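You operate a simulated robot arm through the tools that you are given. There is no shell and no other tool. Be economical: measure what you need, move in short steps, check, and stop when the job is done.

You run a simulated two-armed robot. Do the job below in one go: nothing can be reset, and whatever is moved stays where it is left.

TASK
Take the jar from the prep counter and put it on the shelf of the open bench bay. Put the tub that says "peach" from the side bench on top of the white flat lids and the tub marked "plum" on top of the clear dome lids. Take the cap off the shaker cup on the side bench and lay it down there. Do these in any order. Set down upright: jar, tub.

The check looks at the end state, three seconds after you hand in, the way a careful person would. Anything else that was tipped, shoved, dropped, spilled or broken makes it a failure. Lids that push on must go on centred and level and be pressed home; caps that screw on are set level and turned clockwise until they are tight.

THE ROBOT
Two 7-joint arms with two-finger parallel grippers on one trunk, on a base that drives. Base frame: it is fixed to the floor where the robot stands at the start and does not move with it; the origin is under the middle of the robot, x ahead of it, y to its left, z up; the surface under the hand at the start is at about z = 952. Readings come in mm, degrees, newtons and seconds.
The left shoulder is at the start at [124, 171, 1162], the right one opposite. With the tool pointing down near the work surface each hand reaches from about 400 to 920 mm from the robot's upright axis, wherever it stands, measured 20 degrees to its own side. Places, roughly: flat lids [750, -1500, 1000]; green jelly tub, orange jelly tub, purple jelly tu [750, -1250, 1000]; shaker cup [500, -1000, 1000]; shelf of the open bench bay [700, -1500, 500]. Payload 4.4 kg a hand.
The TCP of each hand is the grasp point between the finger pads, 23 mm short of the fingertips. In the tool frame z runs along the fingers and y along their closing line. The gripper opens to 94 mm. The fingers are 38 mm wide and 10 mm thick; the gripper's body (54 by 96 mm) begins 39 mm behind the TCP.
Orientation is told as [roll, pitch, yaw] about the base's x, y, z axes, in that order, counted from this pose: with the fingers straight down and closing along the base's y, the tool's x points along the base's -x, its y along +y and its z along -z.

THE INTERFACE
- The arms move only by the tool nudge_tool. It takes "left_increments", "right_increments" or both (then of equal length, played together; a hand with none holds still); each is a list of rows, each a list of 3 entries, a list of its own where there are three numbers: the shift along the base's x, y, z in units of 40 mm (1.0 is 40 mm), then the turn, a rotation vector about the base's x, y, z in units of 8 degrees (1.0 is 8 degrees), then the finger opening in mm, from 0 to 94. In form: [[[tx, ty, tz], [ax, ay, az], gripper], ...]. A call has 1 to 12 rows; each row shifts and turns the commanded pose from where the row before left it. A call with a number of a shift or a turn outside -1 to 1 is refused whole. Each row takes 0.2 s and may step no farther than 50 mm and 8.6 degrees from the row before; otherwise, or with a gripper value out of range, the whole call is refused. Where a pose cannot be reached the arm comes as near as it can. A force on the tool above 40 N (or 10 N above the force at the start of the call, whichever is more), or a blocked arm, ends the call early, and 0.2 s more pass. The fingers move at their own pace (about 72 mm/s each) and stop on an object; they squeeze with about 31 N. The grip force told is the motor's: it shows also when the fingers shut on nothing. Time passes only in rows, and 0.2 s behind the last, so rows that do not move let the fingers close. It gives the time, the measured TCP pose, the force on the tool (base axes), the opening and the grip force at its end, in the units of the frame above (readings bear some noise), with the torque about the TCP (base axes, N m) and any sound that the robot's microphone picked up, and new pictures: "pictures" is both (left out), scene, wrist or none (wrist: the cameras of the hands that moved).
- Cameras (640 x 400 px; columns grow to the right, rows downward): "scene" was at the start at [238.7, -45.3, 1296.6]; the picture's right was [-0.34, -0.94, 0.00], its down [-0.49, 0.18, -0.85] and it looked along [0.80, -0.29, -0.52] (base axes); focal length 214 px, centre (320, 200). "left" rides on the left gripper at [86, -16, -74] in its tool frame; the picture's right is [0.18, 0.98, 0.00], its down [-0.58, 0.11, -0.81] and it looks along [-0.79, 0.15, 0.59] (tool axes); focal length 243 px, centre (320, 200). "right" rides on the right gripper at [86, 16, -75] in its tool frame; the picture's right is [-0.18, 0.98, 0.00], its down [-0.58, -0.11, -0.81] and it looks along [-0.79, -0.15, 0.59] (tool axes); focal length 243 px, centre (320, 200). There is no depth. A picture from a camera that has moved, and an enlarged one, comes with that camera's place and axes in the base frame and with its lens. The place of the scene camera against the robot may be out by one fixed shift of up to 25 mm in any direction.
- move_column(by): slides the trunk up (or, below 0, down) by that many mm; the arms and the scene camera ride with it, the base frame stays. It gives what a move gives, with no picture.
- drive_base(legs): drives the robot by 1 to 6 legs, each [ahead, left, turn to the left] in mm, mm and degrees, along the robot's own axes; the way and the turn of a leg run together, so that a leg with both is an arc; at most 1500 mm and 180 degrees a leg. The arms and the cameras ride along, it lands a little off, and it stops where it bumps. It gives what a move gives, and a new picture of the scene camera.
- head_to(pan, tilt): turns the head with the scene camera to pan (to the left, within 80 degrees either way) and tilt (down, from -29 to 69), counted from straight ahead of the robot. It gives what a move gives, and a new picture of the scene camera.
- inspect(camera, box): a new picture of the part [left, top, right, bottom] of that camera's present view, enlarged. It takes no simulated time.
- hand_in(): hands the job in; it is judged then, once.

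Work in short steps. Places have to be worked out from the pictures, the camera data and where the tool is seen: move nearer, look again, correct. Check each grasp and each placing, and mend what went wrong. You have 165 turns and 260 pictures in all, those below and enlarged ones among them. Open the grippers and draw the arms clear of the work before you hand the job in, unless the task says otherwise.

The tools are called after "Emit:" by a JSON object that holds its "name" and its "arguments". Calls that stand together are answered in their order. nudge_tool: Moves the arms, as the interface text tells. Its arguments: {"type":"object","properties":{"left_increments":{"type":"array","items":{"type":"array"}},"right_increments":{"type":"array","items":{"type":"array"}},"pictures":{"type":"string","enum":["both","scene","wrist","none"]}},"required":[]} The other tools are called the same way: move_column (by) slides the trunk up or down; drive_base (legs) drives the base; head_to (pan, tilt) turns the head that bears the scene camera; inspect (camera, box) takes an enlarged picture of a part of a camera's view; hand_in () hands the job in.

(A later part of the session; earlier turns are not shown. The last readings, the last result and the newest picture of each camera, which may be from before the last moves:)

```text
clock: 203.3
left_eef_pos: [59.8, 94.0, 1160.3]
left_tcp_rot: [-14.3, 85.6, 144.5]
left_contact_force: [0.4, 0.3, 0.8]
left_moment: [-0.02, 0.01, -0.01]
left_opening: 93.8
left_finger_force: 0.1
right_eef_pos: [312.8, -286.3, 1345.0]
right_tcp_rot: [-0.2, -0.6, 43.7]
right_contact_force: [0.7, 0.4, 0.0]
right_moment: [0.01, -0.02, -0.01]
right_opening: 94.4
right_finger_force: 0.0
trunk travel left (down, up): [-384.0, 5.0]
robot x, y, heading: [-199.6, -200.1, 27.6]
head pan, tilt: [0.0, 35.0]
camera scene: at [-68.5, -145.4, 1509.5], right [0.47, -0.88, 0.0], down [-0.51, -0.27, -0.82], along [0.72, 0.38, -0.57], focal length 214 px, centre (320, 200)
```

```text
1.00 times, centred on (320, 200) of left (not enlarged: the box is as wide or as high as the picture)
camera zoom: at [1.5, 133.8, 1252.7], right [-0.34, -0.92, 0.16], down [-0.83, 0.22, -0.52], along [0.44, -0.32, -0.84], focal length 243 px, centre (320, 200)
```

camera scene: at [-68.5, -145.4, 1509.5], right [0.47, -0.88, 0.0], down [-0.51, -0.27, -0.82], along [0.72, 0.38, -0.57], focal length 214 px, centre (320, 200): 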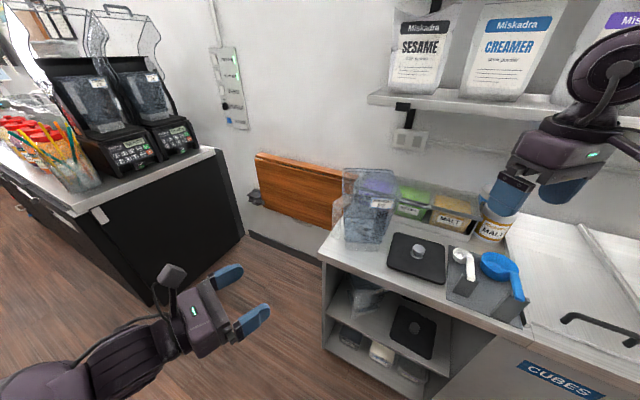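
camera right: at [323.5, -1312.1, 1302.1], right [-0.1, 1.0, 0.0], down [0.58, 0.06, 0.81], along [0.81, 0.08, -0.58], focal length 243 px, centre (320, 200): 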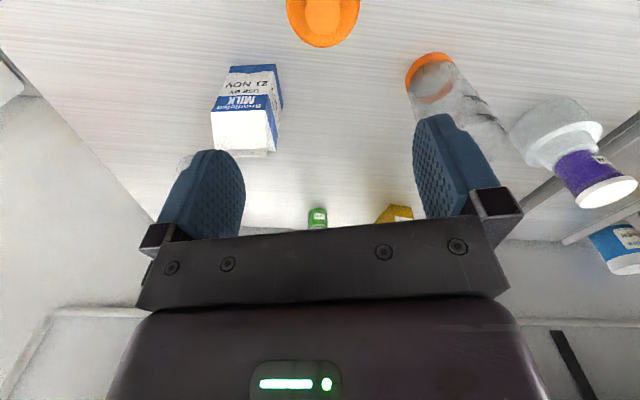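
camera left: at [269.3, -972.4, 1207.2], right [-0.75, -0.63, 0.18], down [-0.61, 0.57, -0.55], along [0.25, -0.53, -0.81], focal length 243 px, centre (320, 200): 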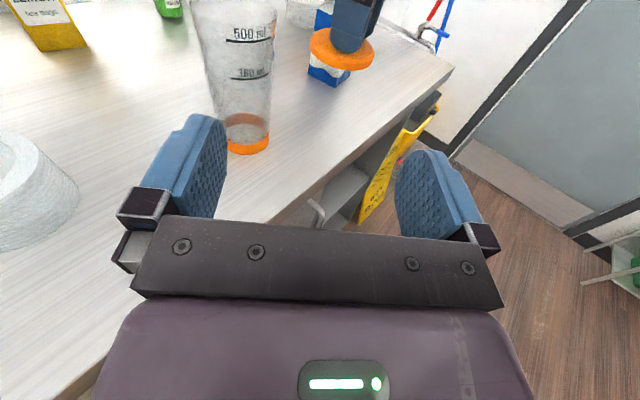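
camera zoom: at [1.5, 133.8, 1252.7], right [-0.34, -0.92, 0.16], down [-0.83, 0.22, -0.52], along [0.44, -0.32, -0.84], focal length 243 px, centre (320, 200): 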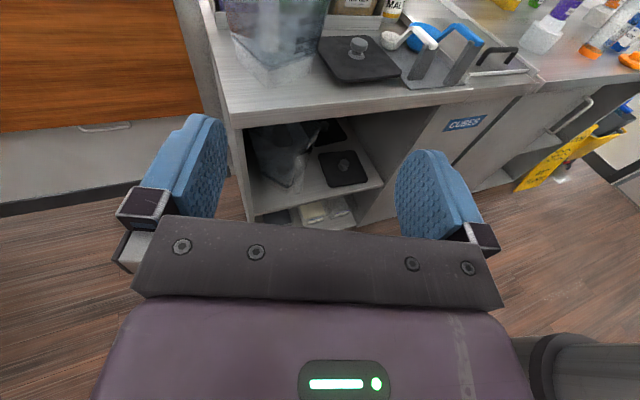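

Bar located at ≈(364,58), z 1035–1165. I move the left hand to a pre-grasp point ~110 mm short of it, level the fingers, and look.

Emit:
{"name": "nudge_tool", "arguments": {"left_increments": [[[0.8, 0, -0.2], [-0.19, -0.52, 0], 94], [[0.9, 0, -0.3], [0, 0, 0], 94], [[0.9, 0, -0.3], [0, 0, 0], 94], [[0.9, 0, -0.3], [0, 0, 0], 94], [[0.9, 0, -0.2], [0, 0, 0], 94], [[0.5, 0, 0], [0, 0, 0], 94], [[0, 0, 0], [0, 0, 0], 94], [[0, 0, 0], [0, 0, 0], 94]]}}

```text
clock: 205.1
left_eef_pos: [256.1, 93.9, 1110.4]
left_tcp_rot: [-90.9, 88.9, 67.9]
left_contact_force: [-0.8, -0.1, -0.8]
left_moment: [0.01, 0.04, 0.04]
left_opening: 94.0
left_finger_force: 0.1
right_eef_pos: [314.1, -286.1, 1343.6]
right_tcp_rot: [-0.2, -0.6, 43.8]
right_contact_force: [-0.7, -0.3, 0.4]
right_moment: [-0.02, -0.01, -0.01]
right_opening: 93.9
right_finger_force: 0.1
trunk travel left (down, up): [-384.0, 5.0]
robot x, y, heading: [-197.8, -193.0, 27.9]
head pan, tilt: [0.0, 35.0]
camera scene: at [-68.2, -145.4, 1509.5], right [0.47, -0.89, 0.0], down [-0.51, -0.27, -0.82], along [0.72, 0.38, -0.57], focal length 214 px, centre (320, 200)
camera left: at [191.8, 135.8, 1196.5], right [-0.36, -0.92, 0.16], down [-0.79, 0.2, -0.58], along [0.5, -0.34, -0.8], focal length 243 px, centre (320, 200)
```

scene: 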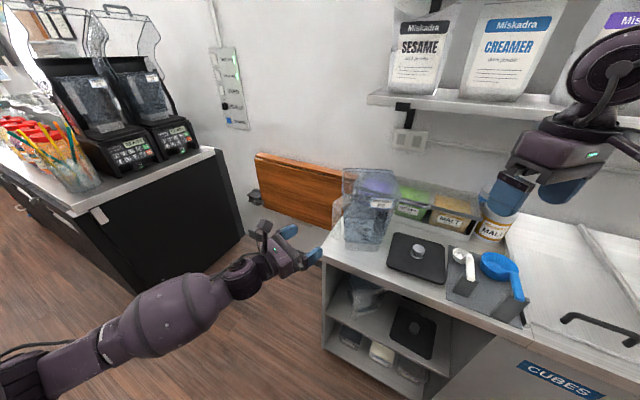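
left: 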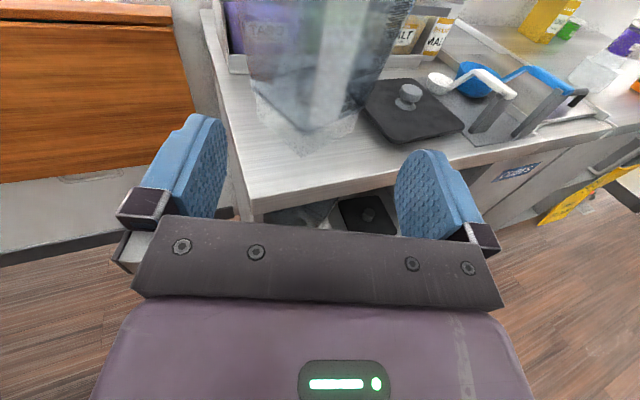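

Fingers are level and aimed at -21°. I zoom in to locate the handle bar in the hand camera.

Emit:
{"name": "inspect", "arguments": {"camera": "left", "box": [220, 0, 430, 160]}}

Emit:
{"name": "inspect", "arguments": {"camera": "scene", "box": [240, 150, 400, 290]}}

```text
2.50 times, centred on (325, 80) of left
camera zoom: at [191.8, 135.8, 1196.5], right [-0.36, -0.92, 0.16], down [-0.79, 0.2, -0.58], along [0.5, -0.34, -0.8], focal length 606 px, centre (308, 500)
```

zoom: 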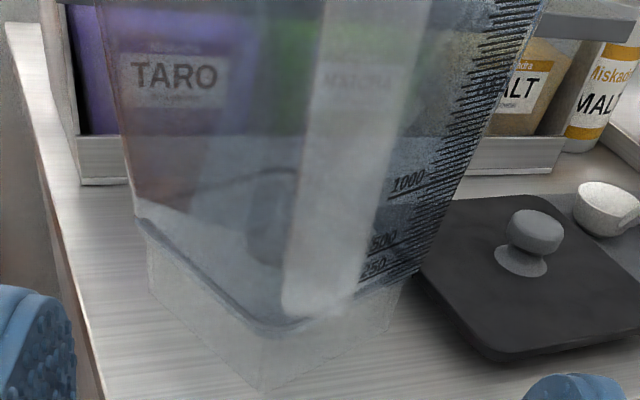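

```text
2.86 times, centred on (320, 220) of scene
camera zoom: at [-68.2, -145.4, 1509.5], right [0.47, -0.89, 0.0], down [-0.51, -0.27, -0.82], along [0.72, 0.38, -0.57], focal length 613 px, centre (320, 143)
```

zoom: 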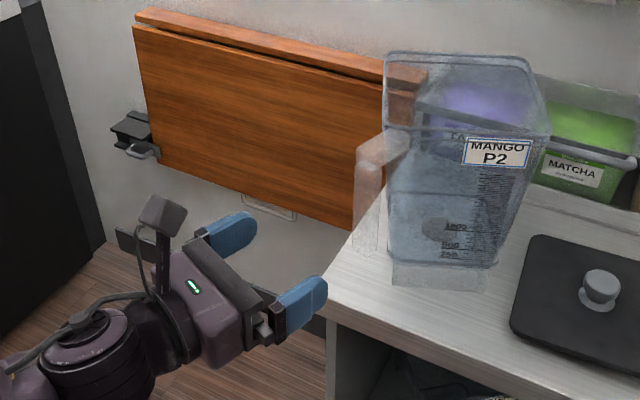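

The bar is ~120 mm ahead and ~8 mm to the right of the hand's line. I shift and advance 90 mm, then look again.

Emit:
{"name": "nudge_tool", "arguments": {"left_increments": [[[-0.07, -0.19, -0.1], [0, 0, 0], 94], [[0.6, -0.23, 0], [0, 0, 0], 94], [[0.6, -0.23, 0], [0, 0, 0], 94], [[0.5, -0.2, 0], [0, 0, 0], 94], [[0.4, -0.16, 0], [0, 0, 0], 94], [[0, 0, 0], [0, 0, 0], 94], [[0, 0, 0], [0, 0, 0], 94]]}}

Emit:
{"name": "inspect", "arguments": {"camera": "scene", "box": [260, 140, 400, 270]}}

```text
clock: 206.7
left_eef_pos: [336.8, 54.0, 1103.9]
left_tcp_rot: [-91.0, 88.8, 67.7]
left_contact_force: [0.2, 0.3, -0.1]
left_moment: [0.02, 0.05, -0.03]
left_opening: 93.9
left_finger_force: 0.1
right_eef_pos: [313.2, -287.7, 1344.1]
right_tcp_rot: [-0.2, -0.6, 43.8]
right_contact_force: [-0.1, 0.5, -0.1]
right_moment: [-0.01, -0.03, 0.01]
right_opening: 94.0
right_finger_force: 0.0
trunk travel left (down, up): [-384.0, 5.0]
robot x, y, heading: [-198.9, -194.5, 27.5]
head pan, tilt: [0.0, 35.0]
camera scene: at [-68.1, -145.5, 1509.5], right [0.47, -0.89, 0.0], down [-0.51, -0.27, -0.82], along [0.72, 0.38, -0.57], focal length 214 px, centre (320, 200)
camera left: at [271.6, 95.0, 1190.6], right [-0.36, -0.92, 0.16], down [-0.79, 0.2, -0.58], along [0.5, -0.34, -0.8], focal length 243 px, centre (320, 200)
```

scene: 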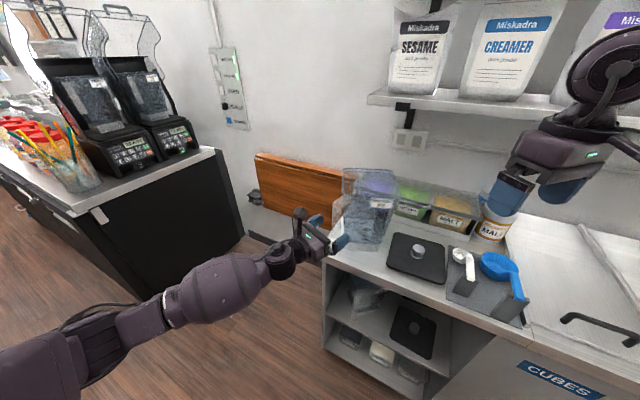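
left: 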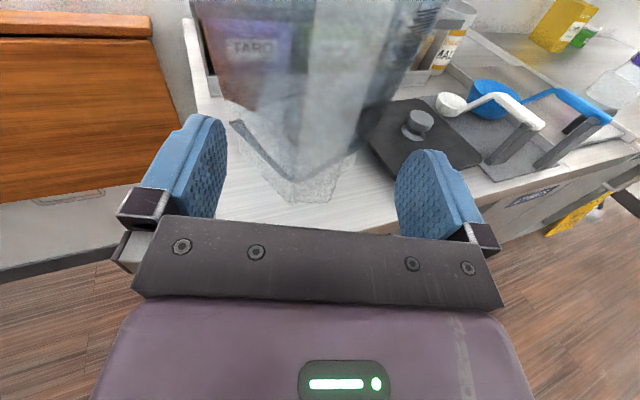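

```text
3.08 times, centred on (330, 205) of scene
camera zoom: at [-68.1, -145.5, 1509.5], right [0.47, -0.89, 0.0], down [-0.51, -0.27, -0.82], along [0.72, 0.38, -0.57], focal length 660 px, centre (289, 185)
```

zoom: 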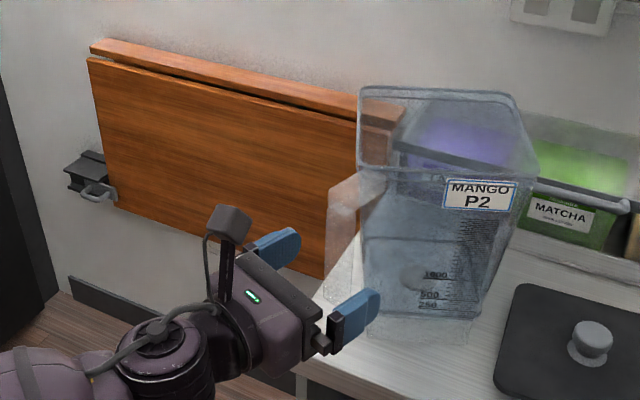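

Closer. I zoom the hand camera to check where the bar lies between the fingers.

Emit:
{"name": "inspect", "arguments": {"camera": "left", "box": [200, 0, 420, 220]}}

```text
1.82 times, centred on (310, 110) of left
camera zoom: at [271.6, 95.0, 1190.6], right [-0.36, -0.92, 0.16], down [-0.79, 0.2, -0.58], along [0.5, -0.34, -0.8], focal length 441 px, centre (338, 364)
```

zoom: 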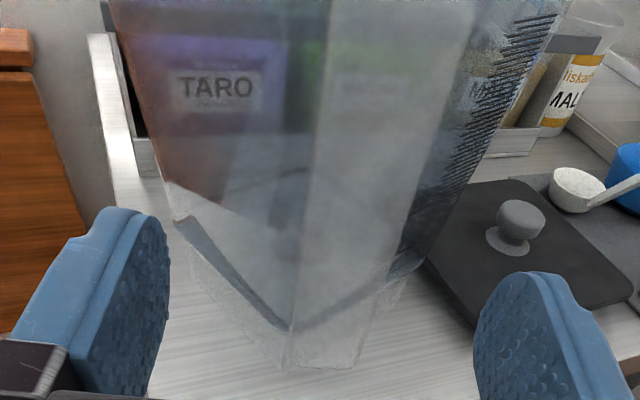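

The bar's near face is at (373,35), 33 mm wide, vertical, 40 mm ahead of the TCP. I advance 55 mm with a 4.6 mm shift to the right, then close gently.

Emit:
{"name": "nudge_tool", "arguments": {"left_increments": [[[0.4, -0.2, 0], [0, 0, 0], 94], [[0.4, -0.21, 0], [0, 0, 0], 94], [[0.25, -0.15, 0], [0, 0, 0], 94], [[0.2, -0.05, 0], [0, 0, 0], 94], [[0, 0, 0], [0, 0, 0], 94], [[0, 0, 0], [0, 0, 0], 94]]}}

Emit:
{"name": "inspect", "arguments": {"camera": "left", "box": [150, 0, 470, 260]}}

```text
clock: 208.1
left_eef_pos: [386.8, 28.3, 1103.6]
left_tcp_rot: [-91.6, 88.8, 67.2]
left_contact_force: [-0.3, 0.3, 0.0]
left_moment: [-0.03, 0.01, 0.01]
left_opening: 94.0
left_finger_force: 0.2
right_eef_pos: [313.1, -286.3, 1343.8]
right_tcp_rot: [-0.1, -0.5, 43.7]
right_contact_force: [0.3, -0.5, 0.0]
right_moment: [-0.02, 0.02, 0.01]
right_opening: 93.8
right_finger_force: 0.0
trunk travel left (down, up): [-384.0, 5.0]
robot x, y, heading: [-201.6, -200.3, 27.6]
head pan, tilt: [0.0, 35.0]
camera scene: at [-68.4, -145.4, 1509.5], right [0.47, -0.89, 0.0], down [-0.51, -0.27, -0.82], along [0.72, 0.38, -0.57], focal length 214 px, centre (320, 200)
camera left: at [322.2, 71.1, 1191.4], right [-0.36, -0.92, 0.16], down [-0.79, 0.2, -0.58], along [0.5, -0.34, -0.8], focal length 243 px, centre (320, 200)
```

scene: 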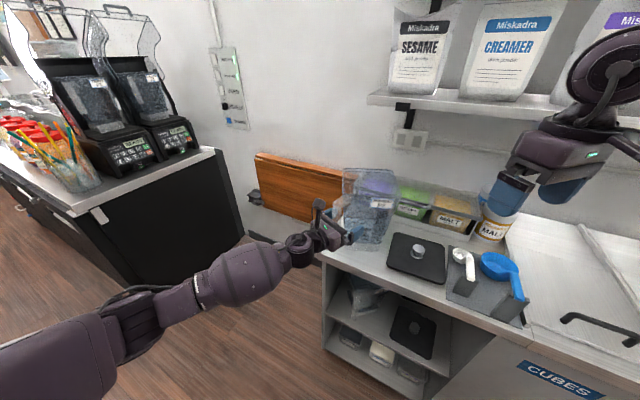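
left: 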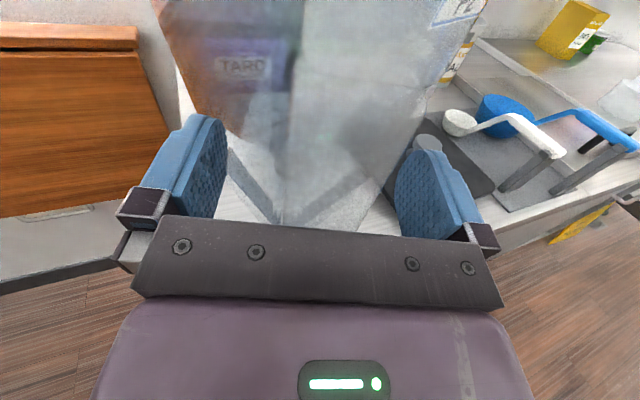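

```text
1.54 times, centred on (310, 130) of left
camera zoom: at [322.2, 71.1, 1191.4], right [-0.36, -0.92, 0.16], down [-0.79, 0.2, -0.58], along [0.5, -0.34, -0.8], focal length 373 px, centre (335, 308)
```

zoom: 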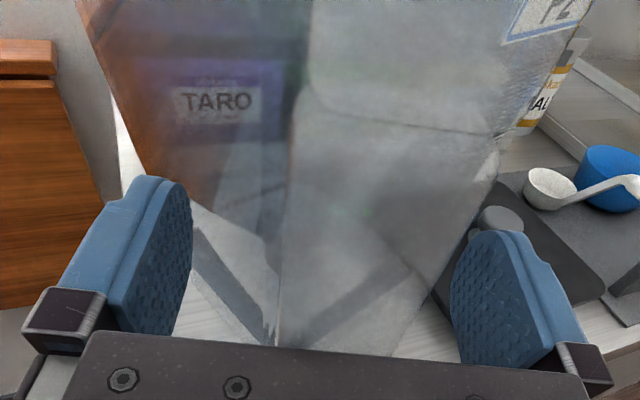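

The bar lies between the fingers. I close the gripper on it.

Emit:
{"name": "nudge_tool", "arguments": {"left_increments": [[[0, 0, 0], [0, 0, 0], 60], [[0, 0, 0], [0, 0, 0], 40], [[0, 0, 0], [0, 0, 0], 20], [[0, 0, 0], [0, 0, 0], 0], [[0, 0, 0], [0, 0, 0], 0], [[0, 0, 0], [0, 0, 0], 0]], "pictures": "wrist"}}

```text
clock: 209.5
left_eef_pos: [386.7, 29.3, 1104.1]
left_tcp_rot: [-91.6, 88.8, 67.1]
left_contact_force: [-0.4, -1.6, -0.5]
left_moment: [-0.77, 0.32, -0.28]
left_opening: 26.7
left_finger_force: 31.1
right_eef_pos: [313.6, -286.4, 1344.4]
right_tcp_rot: [-0.1, -0.6, 43.8]
right_contact_force: [0.0, -0.2, -0.8]
right_moment: [-0.01, -0.01, -0.02]
right_opening: 94.1
right_finger_force: 0.1
trunk travel left (down, up): [-384.0, 5.0]
robot x, y, heading: [-197.7, -198.1, 27.8]
head pan, tilt: [0.0, 35.0]
camera left: at [322.1, 70.8, 1191.4], right [-0.36, -0.92, 0.16], down [-0.79, 0.2, -0.58], along [0.5, -0.34, -0.8], focal length 243 px, centre (320, 200)
```

left: 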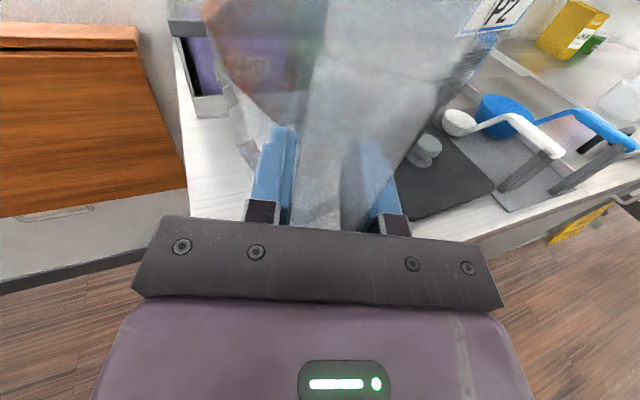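

Handle gripped at 26.7 mm. I lift 20 mm slowly and check the weight and any droop.

Emit:
{"name": "nudge_tool", "arguments": {"left_increments": [[[0, 0, 0.1], [0, 0, 0], 0], [[0, 0, 0.1], [0, 0, 0], 0], [[0, 0, 0.15], [0, 0, 0], 0], [[0, 0, 0.15], [0, 0, 0], 0], [[0, 0, 0], [0, 0, 0], 0]]}}

Emit:
{"name": "inspect", "arguments": {"camera": "scene", "box": [280, 140, 430, 270]}}

```text
clock: 210.7
left_eef_pos: [386.9, 29.4, 1123.8]
left_tcp_rot: [-89.2, 88.8, 69.7]
left_contact_force: [-0.1, -0.1, -7.1]
left_moment: [0.29, 0.63, 0.02]
left_opening: 26.3
left_finger_force: 31.3
right_eef_pos: [313.3, -286.8, 1343.8]
right_tcp_rot: [-0.2, -0.6, 43.8]
right_contact_force: [-0.2, 1.8, 0.9]
right_moment: [-0.03, 0.0, 0.02]
right_opening: 94.1
right_finger_force: 0.1
trunk travel left (down, up): [-384.0, 5.0]
robot x, y, heading: [-201.2, -196.2, 27.8]
head pan, tilt: [0.0, 35.0]
camera scene: at [-67.7, -145.2, 1509.4], right [0.47, -0.89, 0.0], down [-0.51, -0.27, -0.82], along [0.72, 0.38, -0.57], focal length 214 px, centre (320, 200)
camera left: at [322.3, 71.5, 1210.4], right [-0.36, -0.92, 0.16], down [-0.79, 0.2, -0.58], along [0.5, -0.34, -0.8], focal length 243 px, centre (320, 200)
```

scene: 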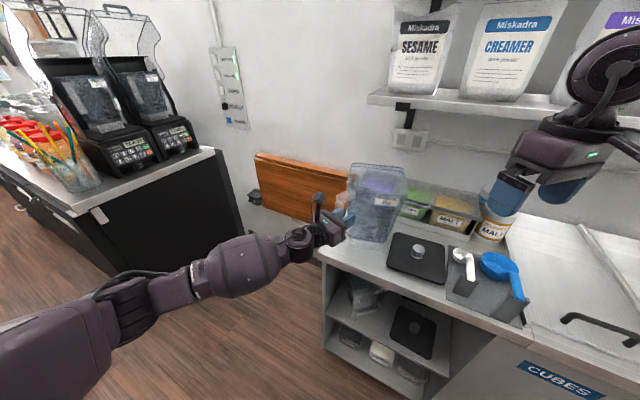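
left: 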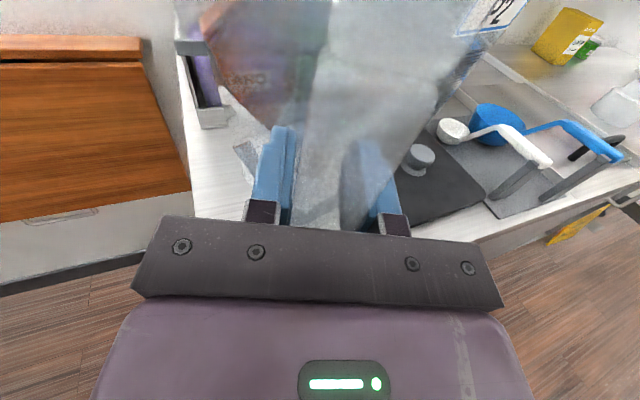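

```text
3.08 times, centred on (355, 205) of scene
camera zoom: at [-67.7, -145.2, 1509.4], right [0.47, -0.89, 0.0], down [-0.51, -0.27, -0.82], along [0.72, 0.38, -0.57], focal length 660 px, centre (212, 185)
```

zoom: 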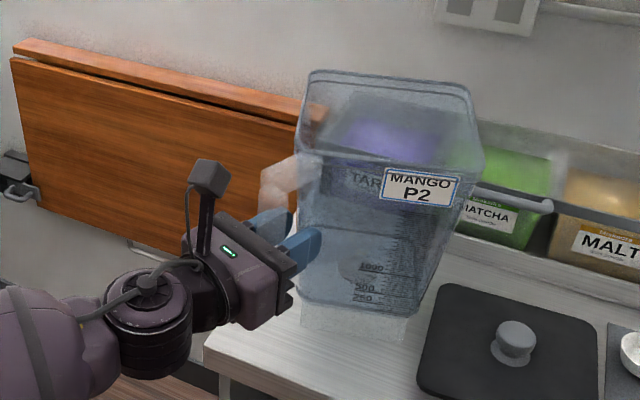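

Weight ≈7 N with 0.7 Nm moment. I lift another 40 mm and compare to see if it holds its attitude.

Emit:
{"name": "nudge_tool", "arguments": {"left_increments": [[[0, 0, 0.2], [0, 0, 0], 0], [[0, 0, 0.25], [0, 0, 0], 0], [[0, 0, 0.25], [0, 0, 0], 0], [[0, 0, 0.3], [0, 0, 0], 0], [[0, 0, 0], [0, 0, 0], 0], [[0, 0, 0], [0, 0, 0], 0], [[0, 0, 0], [0, 0, 0], 0]]}}

Emit:
{"name": "inspect", "arguments": {"camera": "scene", "box": [280, 120, 430, 250]}}

```text
clock: 212.3
left_eef_pos: [386.5, 28.6, 1162.9]
left_tcp_rot: [-89.7, 88.8, 69.1]
left_contact_force: [0.5, -0.8, -7.1]
left_moment: [0.29, 0.67, -0.01]
left_opening: 26.4
left_finger_force: 30.7
right_eef_pos: [314.1, -287.3, 1343.0]
right_tcp_rot: [-0.1, -0.5, 43.7]
right_contact_force: [0.3, -0.7, 0.1]
right_moment: [-0.03, 0.0, -0.01]
right_opening: 94.0
right_finger_force: 0.1
trunk travel left (down, up): [-384.0, 5.0]
robot x, y, heading: [-198.3, -200.1, 27.6]
head pan, tilt: [0.0, 35.0]
camera scene: at [-67.8, -145.2, 1509.4], right [0.47, -0.89, 0.0], down [-0.51, -0.27, -0.82], along [0.72, 0.38, -0.57], focal length 214 px, centre (320, 200)
camera left: at [321.9, 71.7, 1249.8], right [-0.36, -0.92, 0.16], down [-0.79, 0.2, -0.58], along [0.5, -0.34, -0.8], focal length 243 px, centre (320, 200)
```

scene: 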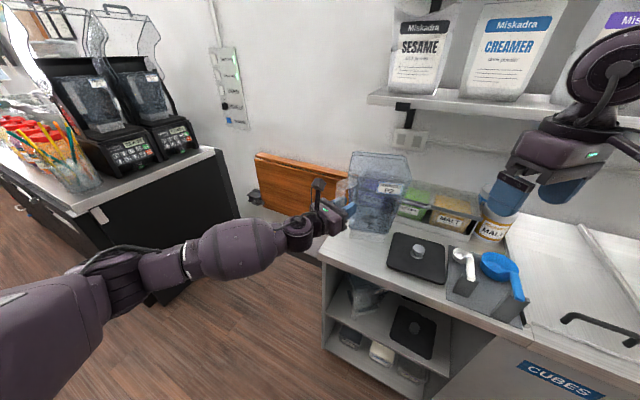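
left: 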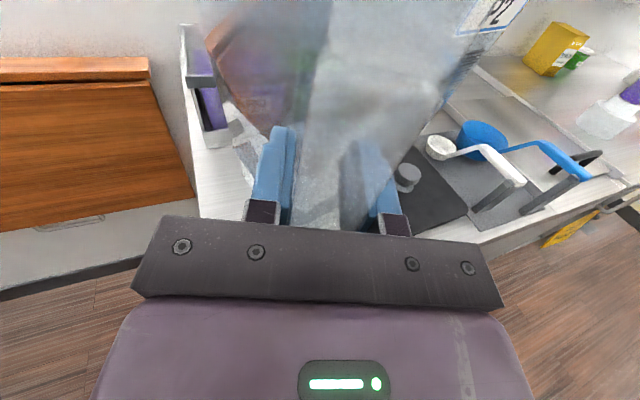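

```text
3.08 times, centred on (355, 185) of scene
camera zoom: at [-67.8, -145.2, 1509.4], right [0.47, -0.89, 0.0], down [-0.51, -0.27, -0.82], along [0.72, 0.38, -0.57], focal length 660 px, centre (212, 246)
```

zoom: 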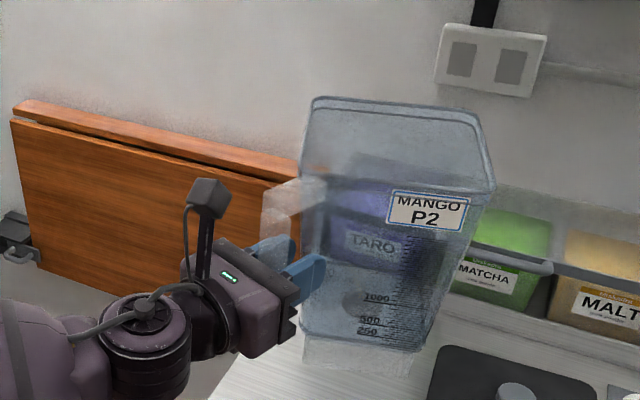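

The jar holds steady and upright. I back straight off in −x to clear the counter.

Emit:
{"name": "drive_base", "arguments": {"legs": [[-266, 139, 0]]}}

Emit:
{"name": "drive_base", "arguments": {"legs": [[0, 0, 20.7]]}}

```text
clock: 214.4
left_eef_pos: [83.4, 33.0, 1162.2]
left_tcp_rot: [-90.9, 88.9, 68.0]
left_contact_force: [1.1, 0.5, -5.9]
left_moment: [0.29, 0.64, 0.03]
left_opening: 26.2
left_finger_force: 31.3
right_eef_pos: [11.2, -283.9, 1343.8]
right_tcp_rot: [-0.2, -0.6, 43.9]
right_contact_force: [0.1, -0.5, -0.6]
right_moment: [0.02, 0.01, -0.02]
right_opening: 93.9
right_finger_force: 0.1
trunk travel left (down, up): [-384.0, 5.0]
robot x, y, heading: [-503.5, -194.1, 27.8]
head pan, tilt: [0.0, 35.0]
camera scene: at [-371.2, -143.0, 1509.5], right [0.47, -0.88, 0.0], down [-0.51, -0.27, -0.82], along [0.72, 0.38, -0.57], focal length 214 px, centre (320, 200)
```

scene: 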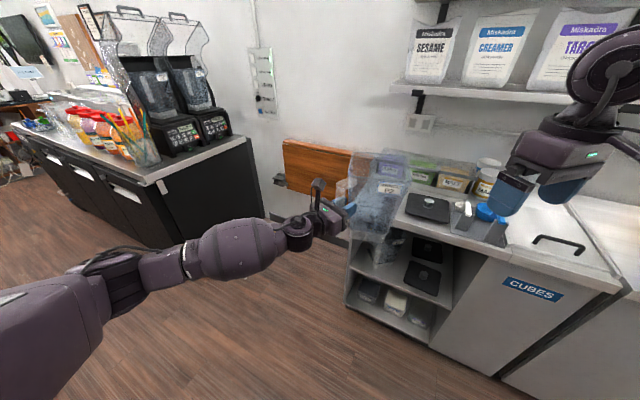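

```text
clock: 215.9
left_eef_pos: [-37.1, 226.7, 1162.6]
left_tcp_rot: [-90.0, 88.8, 89.7]
left_contact_force: [-0.1, -0.1, -6.8]
left_moment: [0.03, 0.7, 0.01]
left_opening: 26.2
left_finger_force: 30.5
right_eef_pos: [9.3, -94.9, 1344.6]
right_tcp_rot: [-0.2, -0.5, 64.8]
right_contact_force: [0.4, -0.2, 0.9]
right_moment: [-0.01, -0.02, -0.01]
right_opening: 94.1
right_finger_force: 0.0
trunk travel left (down, up): [-384.0, 5.0]
robot x, y, heading: [-502.8, -196.6, 48.5]
head pan, tilt: [0.0, 35.0]
camera scene: at [-403.6, -101.2, 1509.4], right [0.75, -0.66, 0.0], down [-0.38, -0.43, -0.82], along [0.54, 0.62, -0.57], focal length 214 px, centre (320, 200)
```

scene: 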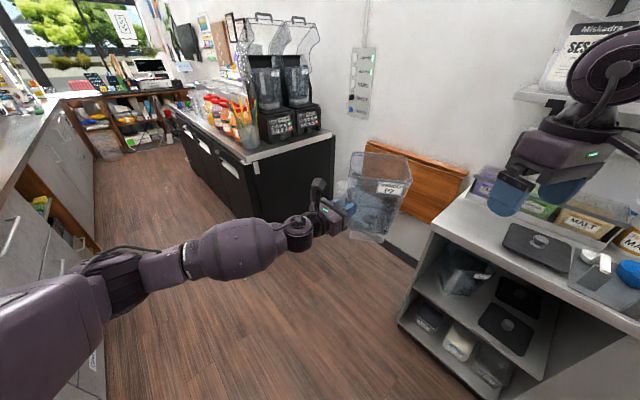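

TCP offset is as predicted and the fingers point along +x. I travel along the aisle in two legs toward the bay.

Emit:
{"name": "drive_base", "arguments": {"legs": [[-606, -536, 0], [-375, -332, 0]]}}

Emit:
{"name": "head_to", "arguments": {"pan": -50, "tilt": 30}}

```text
clock: 224.1
left_eef_pos: [-37.6, -1070.5, 1163.3]
left_tcp_rot: [-88.7, 88.7, 90.9]
left_contact_force: [-0.3, 1.0, -6.9]
left_moment: [0.01, 0.71, 0.02]
left_opening: 26.3
left_finger_force: 31.5
right_eef_pos: [6.9, -1391.7, 1343.8]
right_tcp_rot: [-0.3, -0.5, 64.7]
right_contact_force: [-0.2, 0.0, 0.2]
right_moment: [0.0, -0.02, -0.04]
right_opening: 93.8
right_finger_force: 0.0
trunk travel left (down, up): [-384.0, 5.0]
robot x, y, heading: [-504.6, -1491.4, 48.6]
head pan, tilt: [0.0, 35.0]
camera scene: at [-405.2, -1397.3, 1509.4], right [0.75, -0.66, 0.0], down [-0.38, -0.43, -0.82], along [0.54, 0.61, -0.57], focal length 214 px, centre (320, 200)
```

scene: 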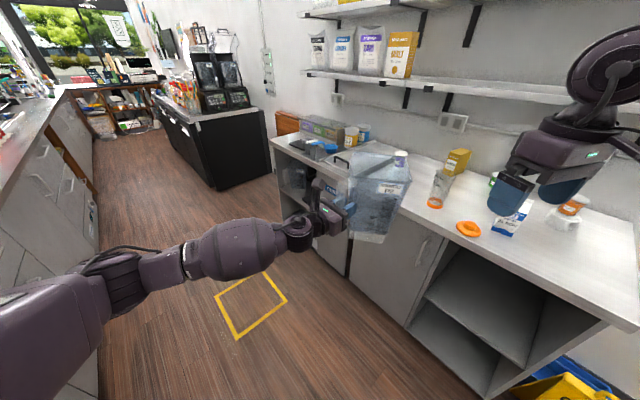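

```text
clock: 225.3
left_eef_pos: [-38.3, -1070.3, 1161.7]
left_tcp_rot: [-88.0, 88.9, 91.7]
left_contact_force: [0.6, 0.6, -7.6]
left_moment: [0.05, 0.71, 0.01]
left_opening: 26.1
left_finger_force: 30.9
right_eef_pos: [6.1, -1391.0, 1343.2]
right_tcp_rot: [-0.2, -0.5, 64.7]
right_contact_force: [-0.2, -0.4, 1.9]
right_moment: [0.03, 0.01, 0.02]
right_opening: 94.2
right_finger_force: 0.1
trunk travel left (down, up): [-384.0, 5.0]
robot x, y, heading: [-505.4, -1490.6, 48.8]
head pan, tilt: [-50.0, 30.0]
camera scene: at [-373.0, -1465.1, 1517.2], right [-0.02, -1.0, 0.0], down [-0.5, 0.01, -0.87], along [0.87, -0.02, -0.5], focal length 214 px, centre (320, 200)
```

scene: 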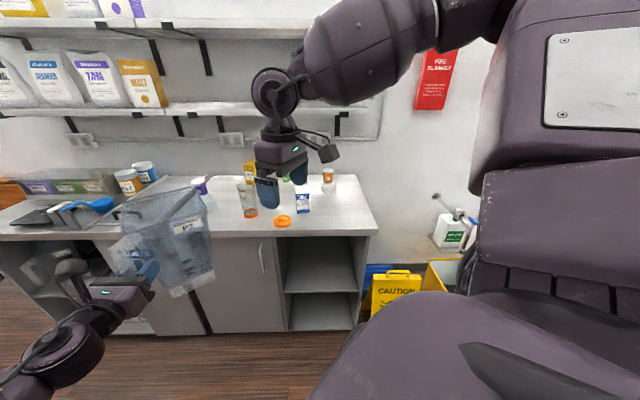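

Bay visible from the front. I enlarge it to measure the opening and the shelf height.

Emit:
{"name": "inspect", "arguments": {"camera": "scene", "box": [250, 200, 400, 340]}}

```text
2.86 times, centred on (325, 270) of scene
camera zoom: at [-373.0, -1465.1, 1517.2], right [-0.02, -1.0, 0.0], down [-0.5, 0.01, -0.87], along [0.87, -0.02, -0.5], focal length 613 px, centre (306, 0)
```

zoom: 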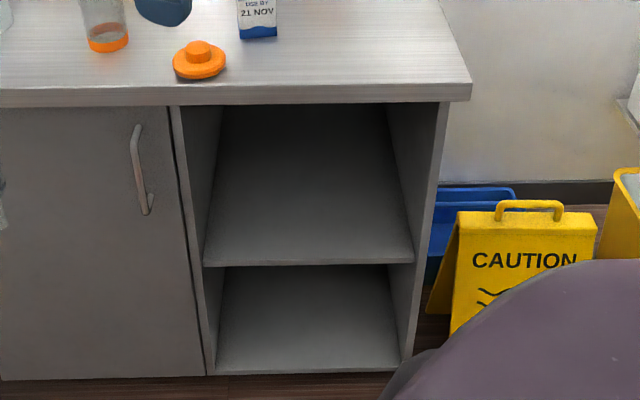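

Measured: shelf top z≈530, bay interior y from -1275 to -1662, clearance ~380 mm. I'll enter with robot heading 20° (fingers at about -29°), which keeps clear of the wet-floor sign. I turn and back off a little.

Emit:
{"name": "drive_base", "arguments": {"legs": [[-100, 0, -28.6], [-60, 0, 0]]}}

Emit:
{"name": "nudge_tool", "arguments": {"left_increments": [[[0, 0, -0.6], [0, 0, 0], 0], [[0, 0, -0.6], [0, 0, 0], 0], [[0, 0, -0.6], [0, 0, 0], 0], [[0, 0, -0.6], [0, 0, 0], 0], [[0, 0, -0.6], [0, 0, 0], 0], [[0, 0, 0], [0, 0, 0], 0]], "pictures": "none"}}

Emit:
{"name": "head_to", "arguments": {"pan": 0, "tilt": 40}}

```text
clock: 227.6
left_eef_pos: [-8.4, -1407.0, 1163.4]
left_tcp_rot: [-84.5, 88.6, 67.1]
left_contact_force: [-3.2, -0.5, -5.0]
left_moment: [0.31, 0.6, -0.05]
left_opening: 26.1
left_finger_force: 31.0
right_eef_pos: [-122.5, -1712.5, 1345.5]
right_tcp_rot: [-0.4, -0.7, 36.4]
right_contact_force: [-2.4, -0.3, 0.3]
right_moment: [-0.02, -0.1, -0.01]
right_opening: 94.0
right_finger_force: 0.1
trunk travel left (down, up): [-384.0, 5.0]
robot x, y, heading: [-616.6, -1558.2, 20.5]
head pan, tilt: [-50.0, 30.0]
stopped in leg 2: the robot was blocked; the commanded pose is now the measured one
camera scene: at [-487.2, -1600.3, 1517.9], right [-0.5, -0.87, 0.0], down [-0.43, 0.25, -0.87], along [0.75, -0.43, -0.5], focal length 214 px, centre (320, 200)
```

scene: 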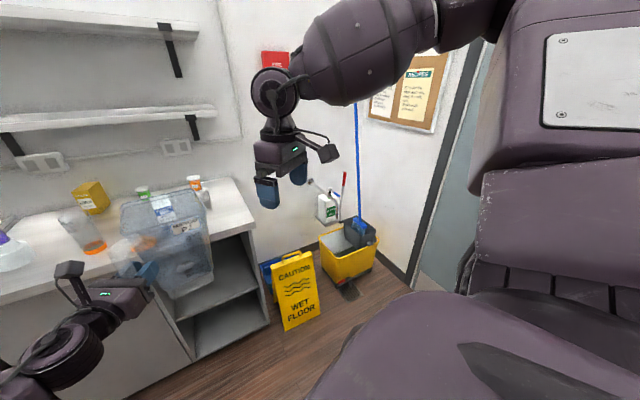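

```text
clock: 229.0
left_eef_pos: [-1.6, -1405.0, 1041.9]
left_tcp_rot: [-79.3, 88.7, 72.5]
left_contact_force: [-0.6, 0.3, -7.1]
left_moment: [0.41, 0.62, 0.03]
left_opening: 26.3
left_finger_force: 30.9
right_eef_pos: [-118.1, -1711.4, 1343.4]
right_tcp_rot: [-0.2, -0.5, 36.4]
right_contact_force: [0.0, 0.1, -0.6]
right_moment: [0.03, -0.01, -0.01]
right_opening: 93.9
right_finger_force: 0.1
trunk travel left (down, up): [-384.0, 5.0]
robot x, y, heading: [-613.1, -1558.8, 20.4]
head pan, tilt: [-50.0, 30.0]
```

```text
clock: 230.2
left_eef_pos: [-1.7, -1403.7, 1041.7]
left_tcp_rot: [-79.3, 88.6, 72.4]
left_contact_force: [0.9, 0.6, -7.3]
left_moment: [0.33, 0.59, 0.01]
left_opening: 26.0
left_finger_force: 31.1
right_eef_pos: [-116.6, -1712.9, 1342.8]
right_tcp_rot: [-0.2, -0.5, 36.3]
right_contact_force: [0.3, 0.2, -0.1]
right_moment: [0.0, -0.01, 0.01]
right_opening: 94.2
right_finger_force: 0.1
trunk travel left (down, up): [-384.0, 5.0]
robot x, y, heading: [-610.6, -1559.0, 20.2]
head pan, tilt: [0.0, 40.0]
camera scene: at [-478.2, -1523.5, 1501.9], right [0.35, -0.94, 0.0], down [-0.6, -0.22, -0.77], along [0.72, 0.27, -0.64], focal length 214 px, centre (320, 200)
```

scene: 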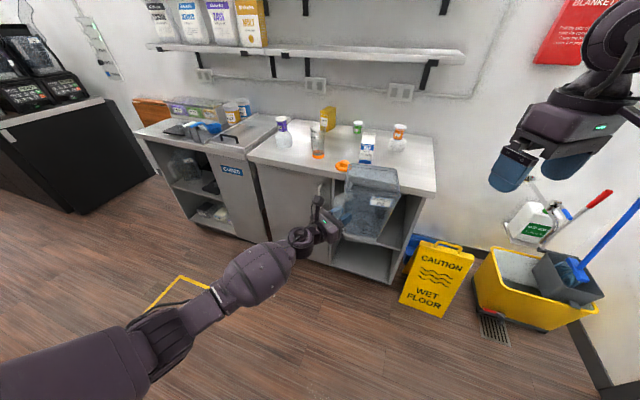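

The robot touched something fixed behind (likely the opposite counter), no matter. I lower the trunk by 310 mm; the jar is well in front of the bench.

Emit:
{"name": "move_column", "arguments": {"by": -310}}

Emit:
{"name": "head_to", "arguments": {"pan": 0, "tilt": 30}}

```text
clock: 233.2
left_eef_pos: [-4.0, -1404.9, 732.3]
left_tcp_rot: [-84.6, 88.7, 67.3]
left_contact_force: [-0.8, -0.1, -6.9]
left_moment: [0.34, 0.6, -0.02]
left_opening: 26.3
left_finger_force: 30.4
right_eef_pos: [-91.5, -1701.5, 990.1]
right_tcp_rot: [2.4, 8.4, 36.5]
right_contact_force: [-0.6, -0.6, -0.1]
right_moment: [-0.03, 0.01, 0.01]
right_opening: 93.9
right_finger_force: 0.0
trunk travel left (down, up): [-74.0, 315.0]
robot x, y, heading: [-614.0, -1559.0, 20.3]
head pan, tilt: [0.0, 40.0]
```

```text
clock: 234.0
left_eef_pos: [-3.0, -1404.8, 731.0]
left_tcp_rot: [-78.8, 88.7, 72.9]
left_contact_force: [0.1, 0.1, -7.4]
left_moment: [0.35, 0.58, 0.02]
left_opening: 26.0
left_finger_force: 30.5
right_eef_pos: [-90.2, -1702.3, 989.1]
right_tcp_rot: [2.4, 8.5, 36.5]
right_contact_force: [0.5, -1.0, 0.7]
right_moment: [0.01, -0.02, -0.02]
right_opening: 94.1
right_finger_force: 0.1
trunk travel left (down, up): [-74.0, 315.0]
robot x, y, heading: [-618.3, -1561.0, 20.4]
head pan, tilt: [0.0, 30.0]
camera scene: at [-288.7, -1453.1, 1174.7], right [0.35, -0.94, 0.0], down [-0.47, -0.17, -0.87], along [0.81, 0.3, -0.5], focal length 214 px, centre (320, 200)
```

scene: 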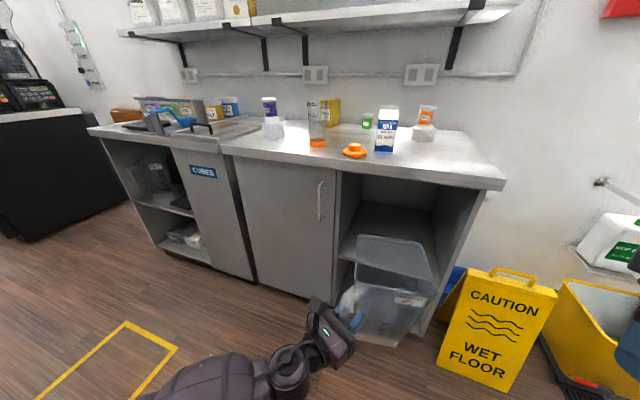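

Now I zoom to verify the bay edges and the jar's attitude.

Emit:
{"name": "inspect", "arguments": {"camera": "scene", "box": [310, 150, 510, 350]}}

Emit:
{"name": "inspect", "arguments": {"camera": "left", "box": [0, 0, 640, 400]}}

```text
2.00 times, centred on (410, 250) of scene
camera zoom: at [-288.7, -1453.1, 1174.7], right [0.35, -0.94, 0.0], down [-0.47, -0.17, -0.87], along [0.81, 0.3, -0.5], focal length 429 px, centre (140, 100)
```

zoom: 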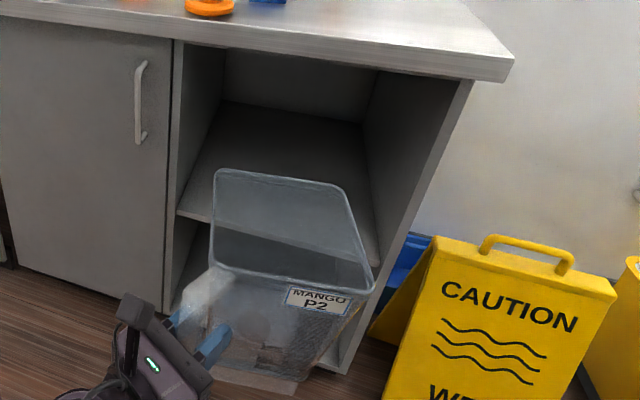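

```text
1.00 times, centred on (320, 200) of left (not enlarged: the box is as wide or as high as the picture)
camera zoom: at [-62.4, -1355.8, 817.9], right [-0.47, -0.87, 0.16], down [-0.76, 0.3, -0.58], along [0.46, -0.39, -0.8], focal length 243 px, centre (320, 200)
```

zoom: 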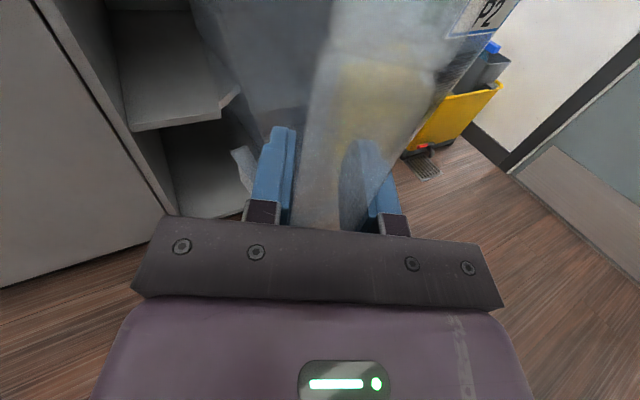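

All consistent: shelf front at x≈355, z≈520–530, bay y -1275…-1654; jar axis at y≈-1466 already centred. I raise the right hand out of the way, then drive +x 200.

Emit:
{"name": "nudge_tool", "arguments": {"right_increments": [[[-0.5, 0, 0.8], [0, 0, 0], 94], [[-0.5, 0, 0.9], [0, 0, 0], 94], [[-0.5, 0, 0.8], [0, 0, 0], 94], [[-0.5, 0, 0.8], [0, 0, 0], 94], [[0, 0, 0.8], [0, 0, 0], 94], [[0, 0, 0], [0, 0, 0], 94]], "pictures": "none"}}

Emit:
{"name": "drive_base", "arguments": {"legs": [[187, -70, 0]]}}

Emit:
{"name": "inspect", "arguments": {"camera": "left", "box": [0, 0, 640, 400]}}

```text
clock: 235.4
left_eef_pos: [-3.6, -1404.9, 731.2]
left_tcp_rot: [-78.1, 88.9, 73.6]
left_contact_force: [0.5, 0.4, -6.7]
left_moment: [0.35, 0.59, 0.0]
left_opening: 26.3
left_finger_force: 30.9
right_eef_pos: [-171.0, -1703.9, 1155.3]
right_tcp_rot: [2.4, 8.6, 36.5]
right_contact_force: [-0.1, -1.1, 0.5]
right_moment: [-0.01, 0.01, -0.02]
right_opening: 94.0
right_finger_force: 0.1
trunk travel left (down, up): [-74.0, 315.0]
robot x, y, heading: [-619.7, -1558.4, 20.1]
head pan, tilt: [0.0, 30.0]
```

```text
clock: 237.0
left_eef_pos: [195.3, -1407.3, 730.2]
left_tcp_rot: [-76.9, 88.8, 74.7]
left_contact_force: [0.2, 0.3, -7.3]
left_moment: [0.35, 0.61, 0.01]
left_opening: 26.1
left_finger_force: 31.7
right_eef_pos: [27.1, -1705.7, 1153.1]
right_tcp_rot: [2.4, 8.7, 36.5]
right_contact_force: [-1.2, 0.7, -0.5]
right_moment: [0.0, 0.05, 0.0]
right_opening: 94.2
right_finger_force: 0.1
trunk travel left (down, up): [-74.0, 315.0]
robot x, y, heading: [-416.0, -1558.5, 20.4]
head pan, tilt: [0.0, 30.0]
camera scene: at [-90.7, -1455.6, 1174.6], right [0.35, -0.94, 0.0], down [-0.47, -0.17, -0.87], along [0.81, 0.3, -0.5], focal length 214 px, centre (320, 200)
```

scene: 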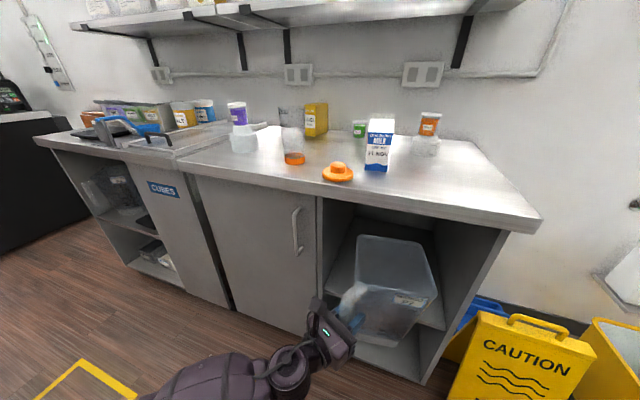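

```text
1.00 times, centred on (320, 200) of left (not enlarged: the box is as wide or as high as the picture)
camera zoom: at [135.2, -1358.2, 817.5], right [-0.47, -0.87, 0.16], down [-0.76, 0.3, -0.58], along [0.46, -0.39, -0.8], focal length 243 px, centre (320, 200)
```

zoom: 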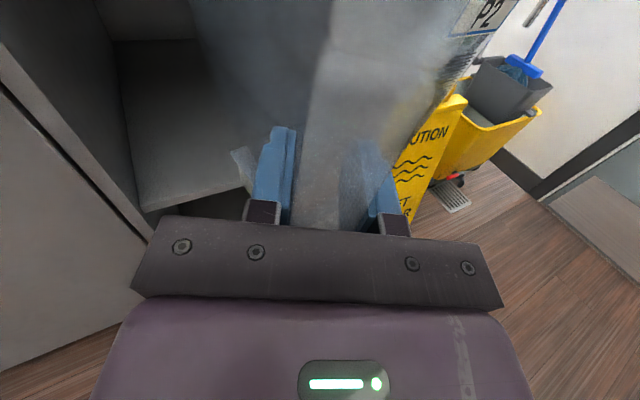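

The jar is entering the bay on line. I continue +x by 110 mm and check.

Emit:
{"name": "drive_base", "arguments": {"legs": [[103, -38, 0]]}}

Emit:
{"name": "inspect", "arguments": {"camera": "left", "box": [0, 0, 640, 400]}}

```text
clock: 238.2
left_eef_pos: [303.0, -1408.6, 730.4]
left_tcp_rot: [-75.3, 88.8, 76.5]
left_contact_force: [-0.1, 0.6, -7.8]
left_moment: [0.39, 0.63, 0.0]
left_opening: 26.4
left_finger_force: 31.0
right_eef_pos: [135.6, -1707.5, 1154.7]
right_tcp_rot: [2.4, 8.5, 36.6]
right_contact_force: [0.2, -0.1, -0.5]
right_moment: [0.0, 0.05, 0.05]
right_opening: 93.9
right_finger_force: 0.0
trunk travel left (down, up): [-74.0, 315.0]
robot x, y, heading: [-309.4, -1565.6, 20.4]
head pan, tilt: [0.0, 30.0]
camera scene: at [17.9, -1456.5, 1174.5], right [0.35, -0.94, 0.0], down [-0.47, -0.17, -0.87], along [0.81, 0.3, -0.5], focal length 214 px, centre (320, 200)
```

scene: 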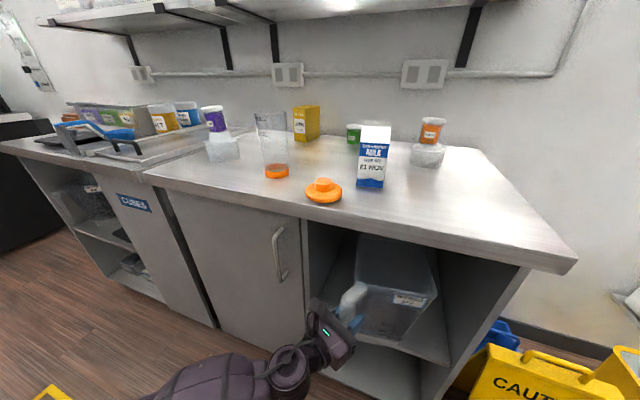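

```text
1.00 times, centred on (320, 200) of left (not enlarged: the box is as wide or as high as the picture)
camera zoom: at [243.7, -1359.0, 817.2], right [-0.47, -0.87, 0.16], down [-0.76, 0.3, -0.58], along [0.46, -0.39, -0.8], focal length 243 px, centre (320, 200)
```

zoom: 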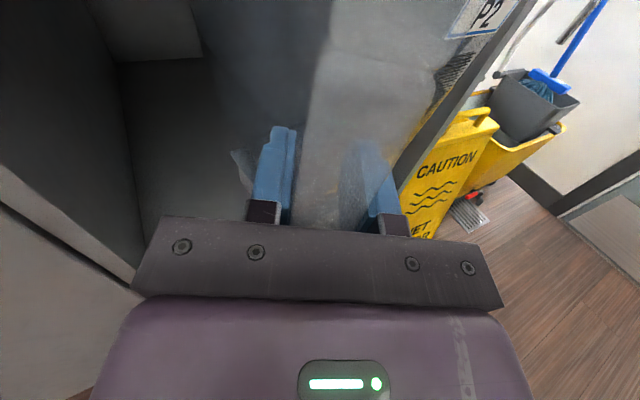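

Fits well. Another 85 mm in.

Emit:
{"name": "drive_base", "arguments": {"legs": [[80, -30, 0]]}}

Emit:
{"name": "inspect", "arguments": {"camera": "scene", "box": [260, 190, 520, 400]}}

```text
clock: 239.2
left_eef_pos: [387.3, -1406.6, 730.7]
left_tcp_rot: [-74.0, 88.8, 77.8]
left_contact_force: [0.0, 0.4, -6.3]
left_moment: [0.36, 0.63, -0.01]
left_opening: 25.7
left_finger_force: 30.8
right_eef_pos: [220.0, -1705.5, 1154.0]
right_tcp_rot: [2.3, 8.6, 36.6]
right_contact_force: [1.0, -0.8, 0.0]
right_moment: [-0.02, 0.03, 0.0]
right_opening: 93.9
right_finger_force: 0.1
trunk travel left (down, up): [-74.0, 315.0]
robot x, y, heading: [-219.4, -1561.3, 20.6]
head pan, tilt: [0.0, 30.0]
camera scene: at [101.7, -1456.7, 1174.6], right [0.35, -0.94, 0.0], down [-0.47, -0.17, -0.87], along [0.81, 0.3, -0.5], focal length 214 px, centre (320, 200)
```

scene: 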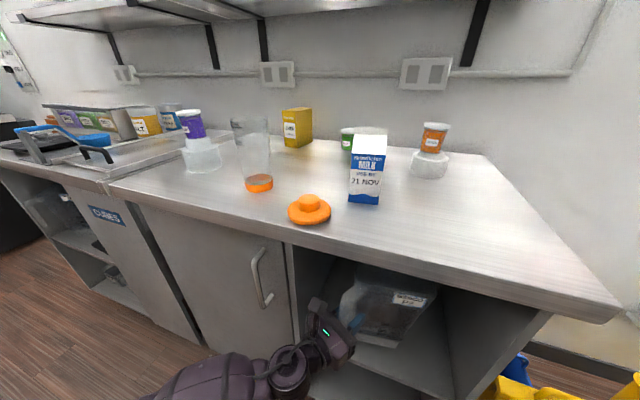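

```text
1.90 times, centred on (390, 295) of scene
camera zoom: at [101.7, -1456.7, 1174.6], right [0.35, -0.94, 0.0], down [-0.47, -0.17, -0.87], along [0.81, 0.3, -0.5], focal length 408 px, centre (187, 19)
```

zoom: 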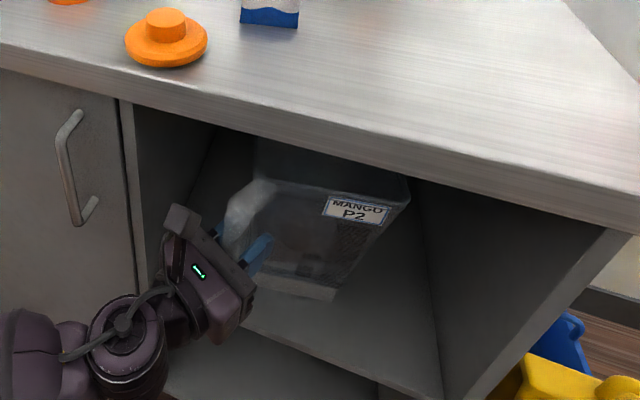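

Inside the bay. I lower with the trunk: 45 mm first, then in small steps until contact.

Emit:
{"name": "move_column", "arguments": {"by": -45}}

Emit:
{"name": "move_column", "arguments": {"by": -10}}

Emit:
{"name": "inspect", "arguments": {"camera": "scene", "box": [260, 190, 520, 400]}}

```text
clock: 240.1
left_eef_pos: [386.9, -1408.1, 687.4]
left_tcp_rot: [-82.8, 88.7, 69.0]
left_contact_force: [-0.1, -0.1, -5.9]
left_moment: [0.32, 0.59, -0.05]
left_opening: 26.0
left_finger_force: 31.2
right_eef_pos: [217.3, -1706.3, 1110.6]
right_tcp_rot: [2.4, 8.4, 36.7]
right_contact_force: [-0.1, -0.4, -0.4]
right_moment: [0.03, -0.02, -0.04]
right_opening: 93.6
right_finger_force: 0.0
trunk travel left (down, up): [-29.0, 360.0]
robot x, y, heading: [-227.1, -1564.7, 20.5]
head pan, tilt: [0.0, 30.0]
```

```text
clock: 240.7
left_eef_pos: [386.0, -1407.2, 676.3]
left_tcp_rot: [-78.4, 88.8, 73.5]
left_contact_force: [-0.3, -0.4, -7.0]
left_moment: [0.34, 0.57, 0.01]
left_opening: 26.2
left_finger_force: 30.7
right_eef_pos: [217.6, -1706.9, 1099.8]
right_tcp_rot: [2.4, 8.5, 36.5]
right_contact_force: [-0.5, 0.0, 0.6]
right_moment: [0.02, 0.0, 0.02]
right_opening: 94.2
right_finger_force: 0.0
trunk travel left (down, up): [-19.0, 370.0]
robot x, y, heading: [-223.5, -1559.6, 20.2]
head pan, tilt: [0.0, 30.0]
```

```text
1.90 times, centred on (390, 295) of scene
camera zoom: at [139.6, -1442.2, 1107.7], right [0.35, -0.94, 0.0], down [-0.47, -0.17, -0.87], along [0.81, 0.3, -0.5], focal length 408 px, centre (187, 19)
```

zoom: 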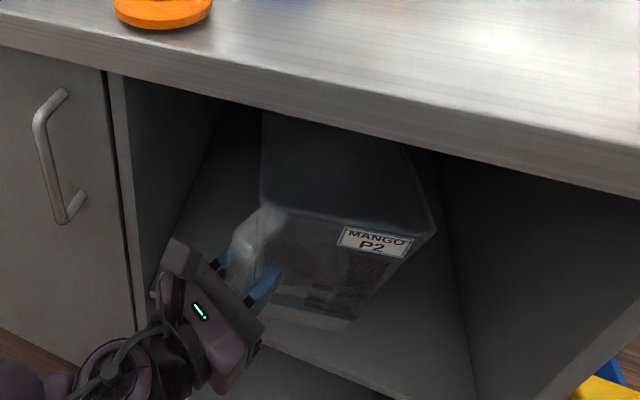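

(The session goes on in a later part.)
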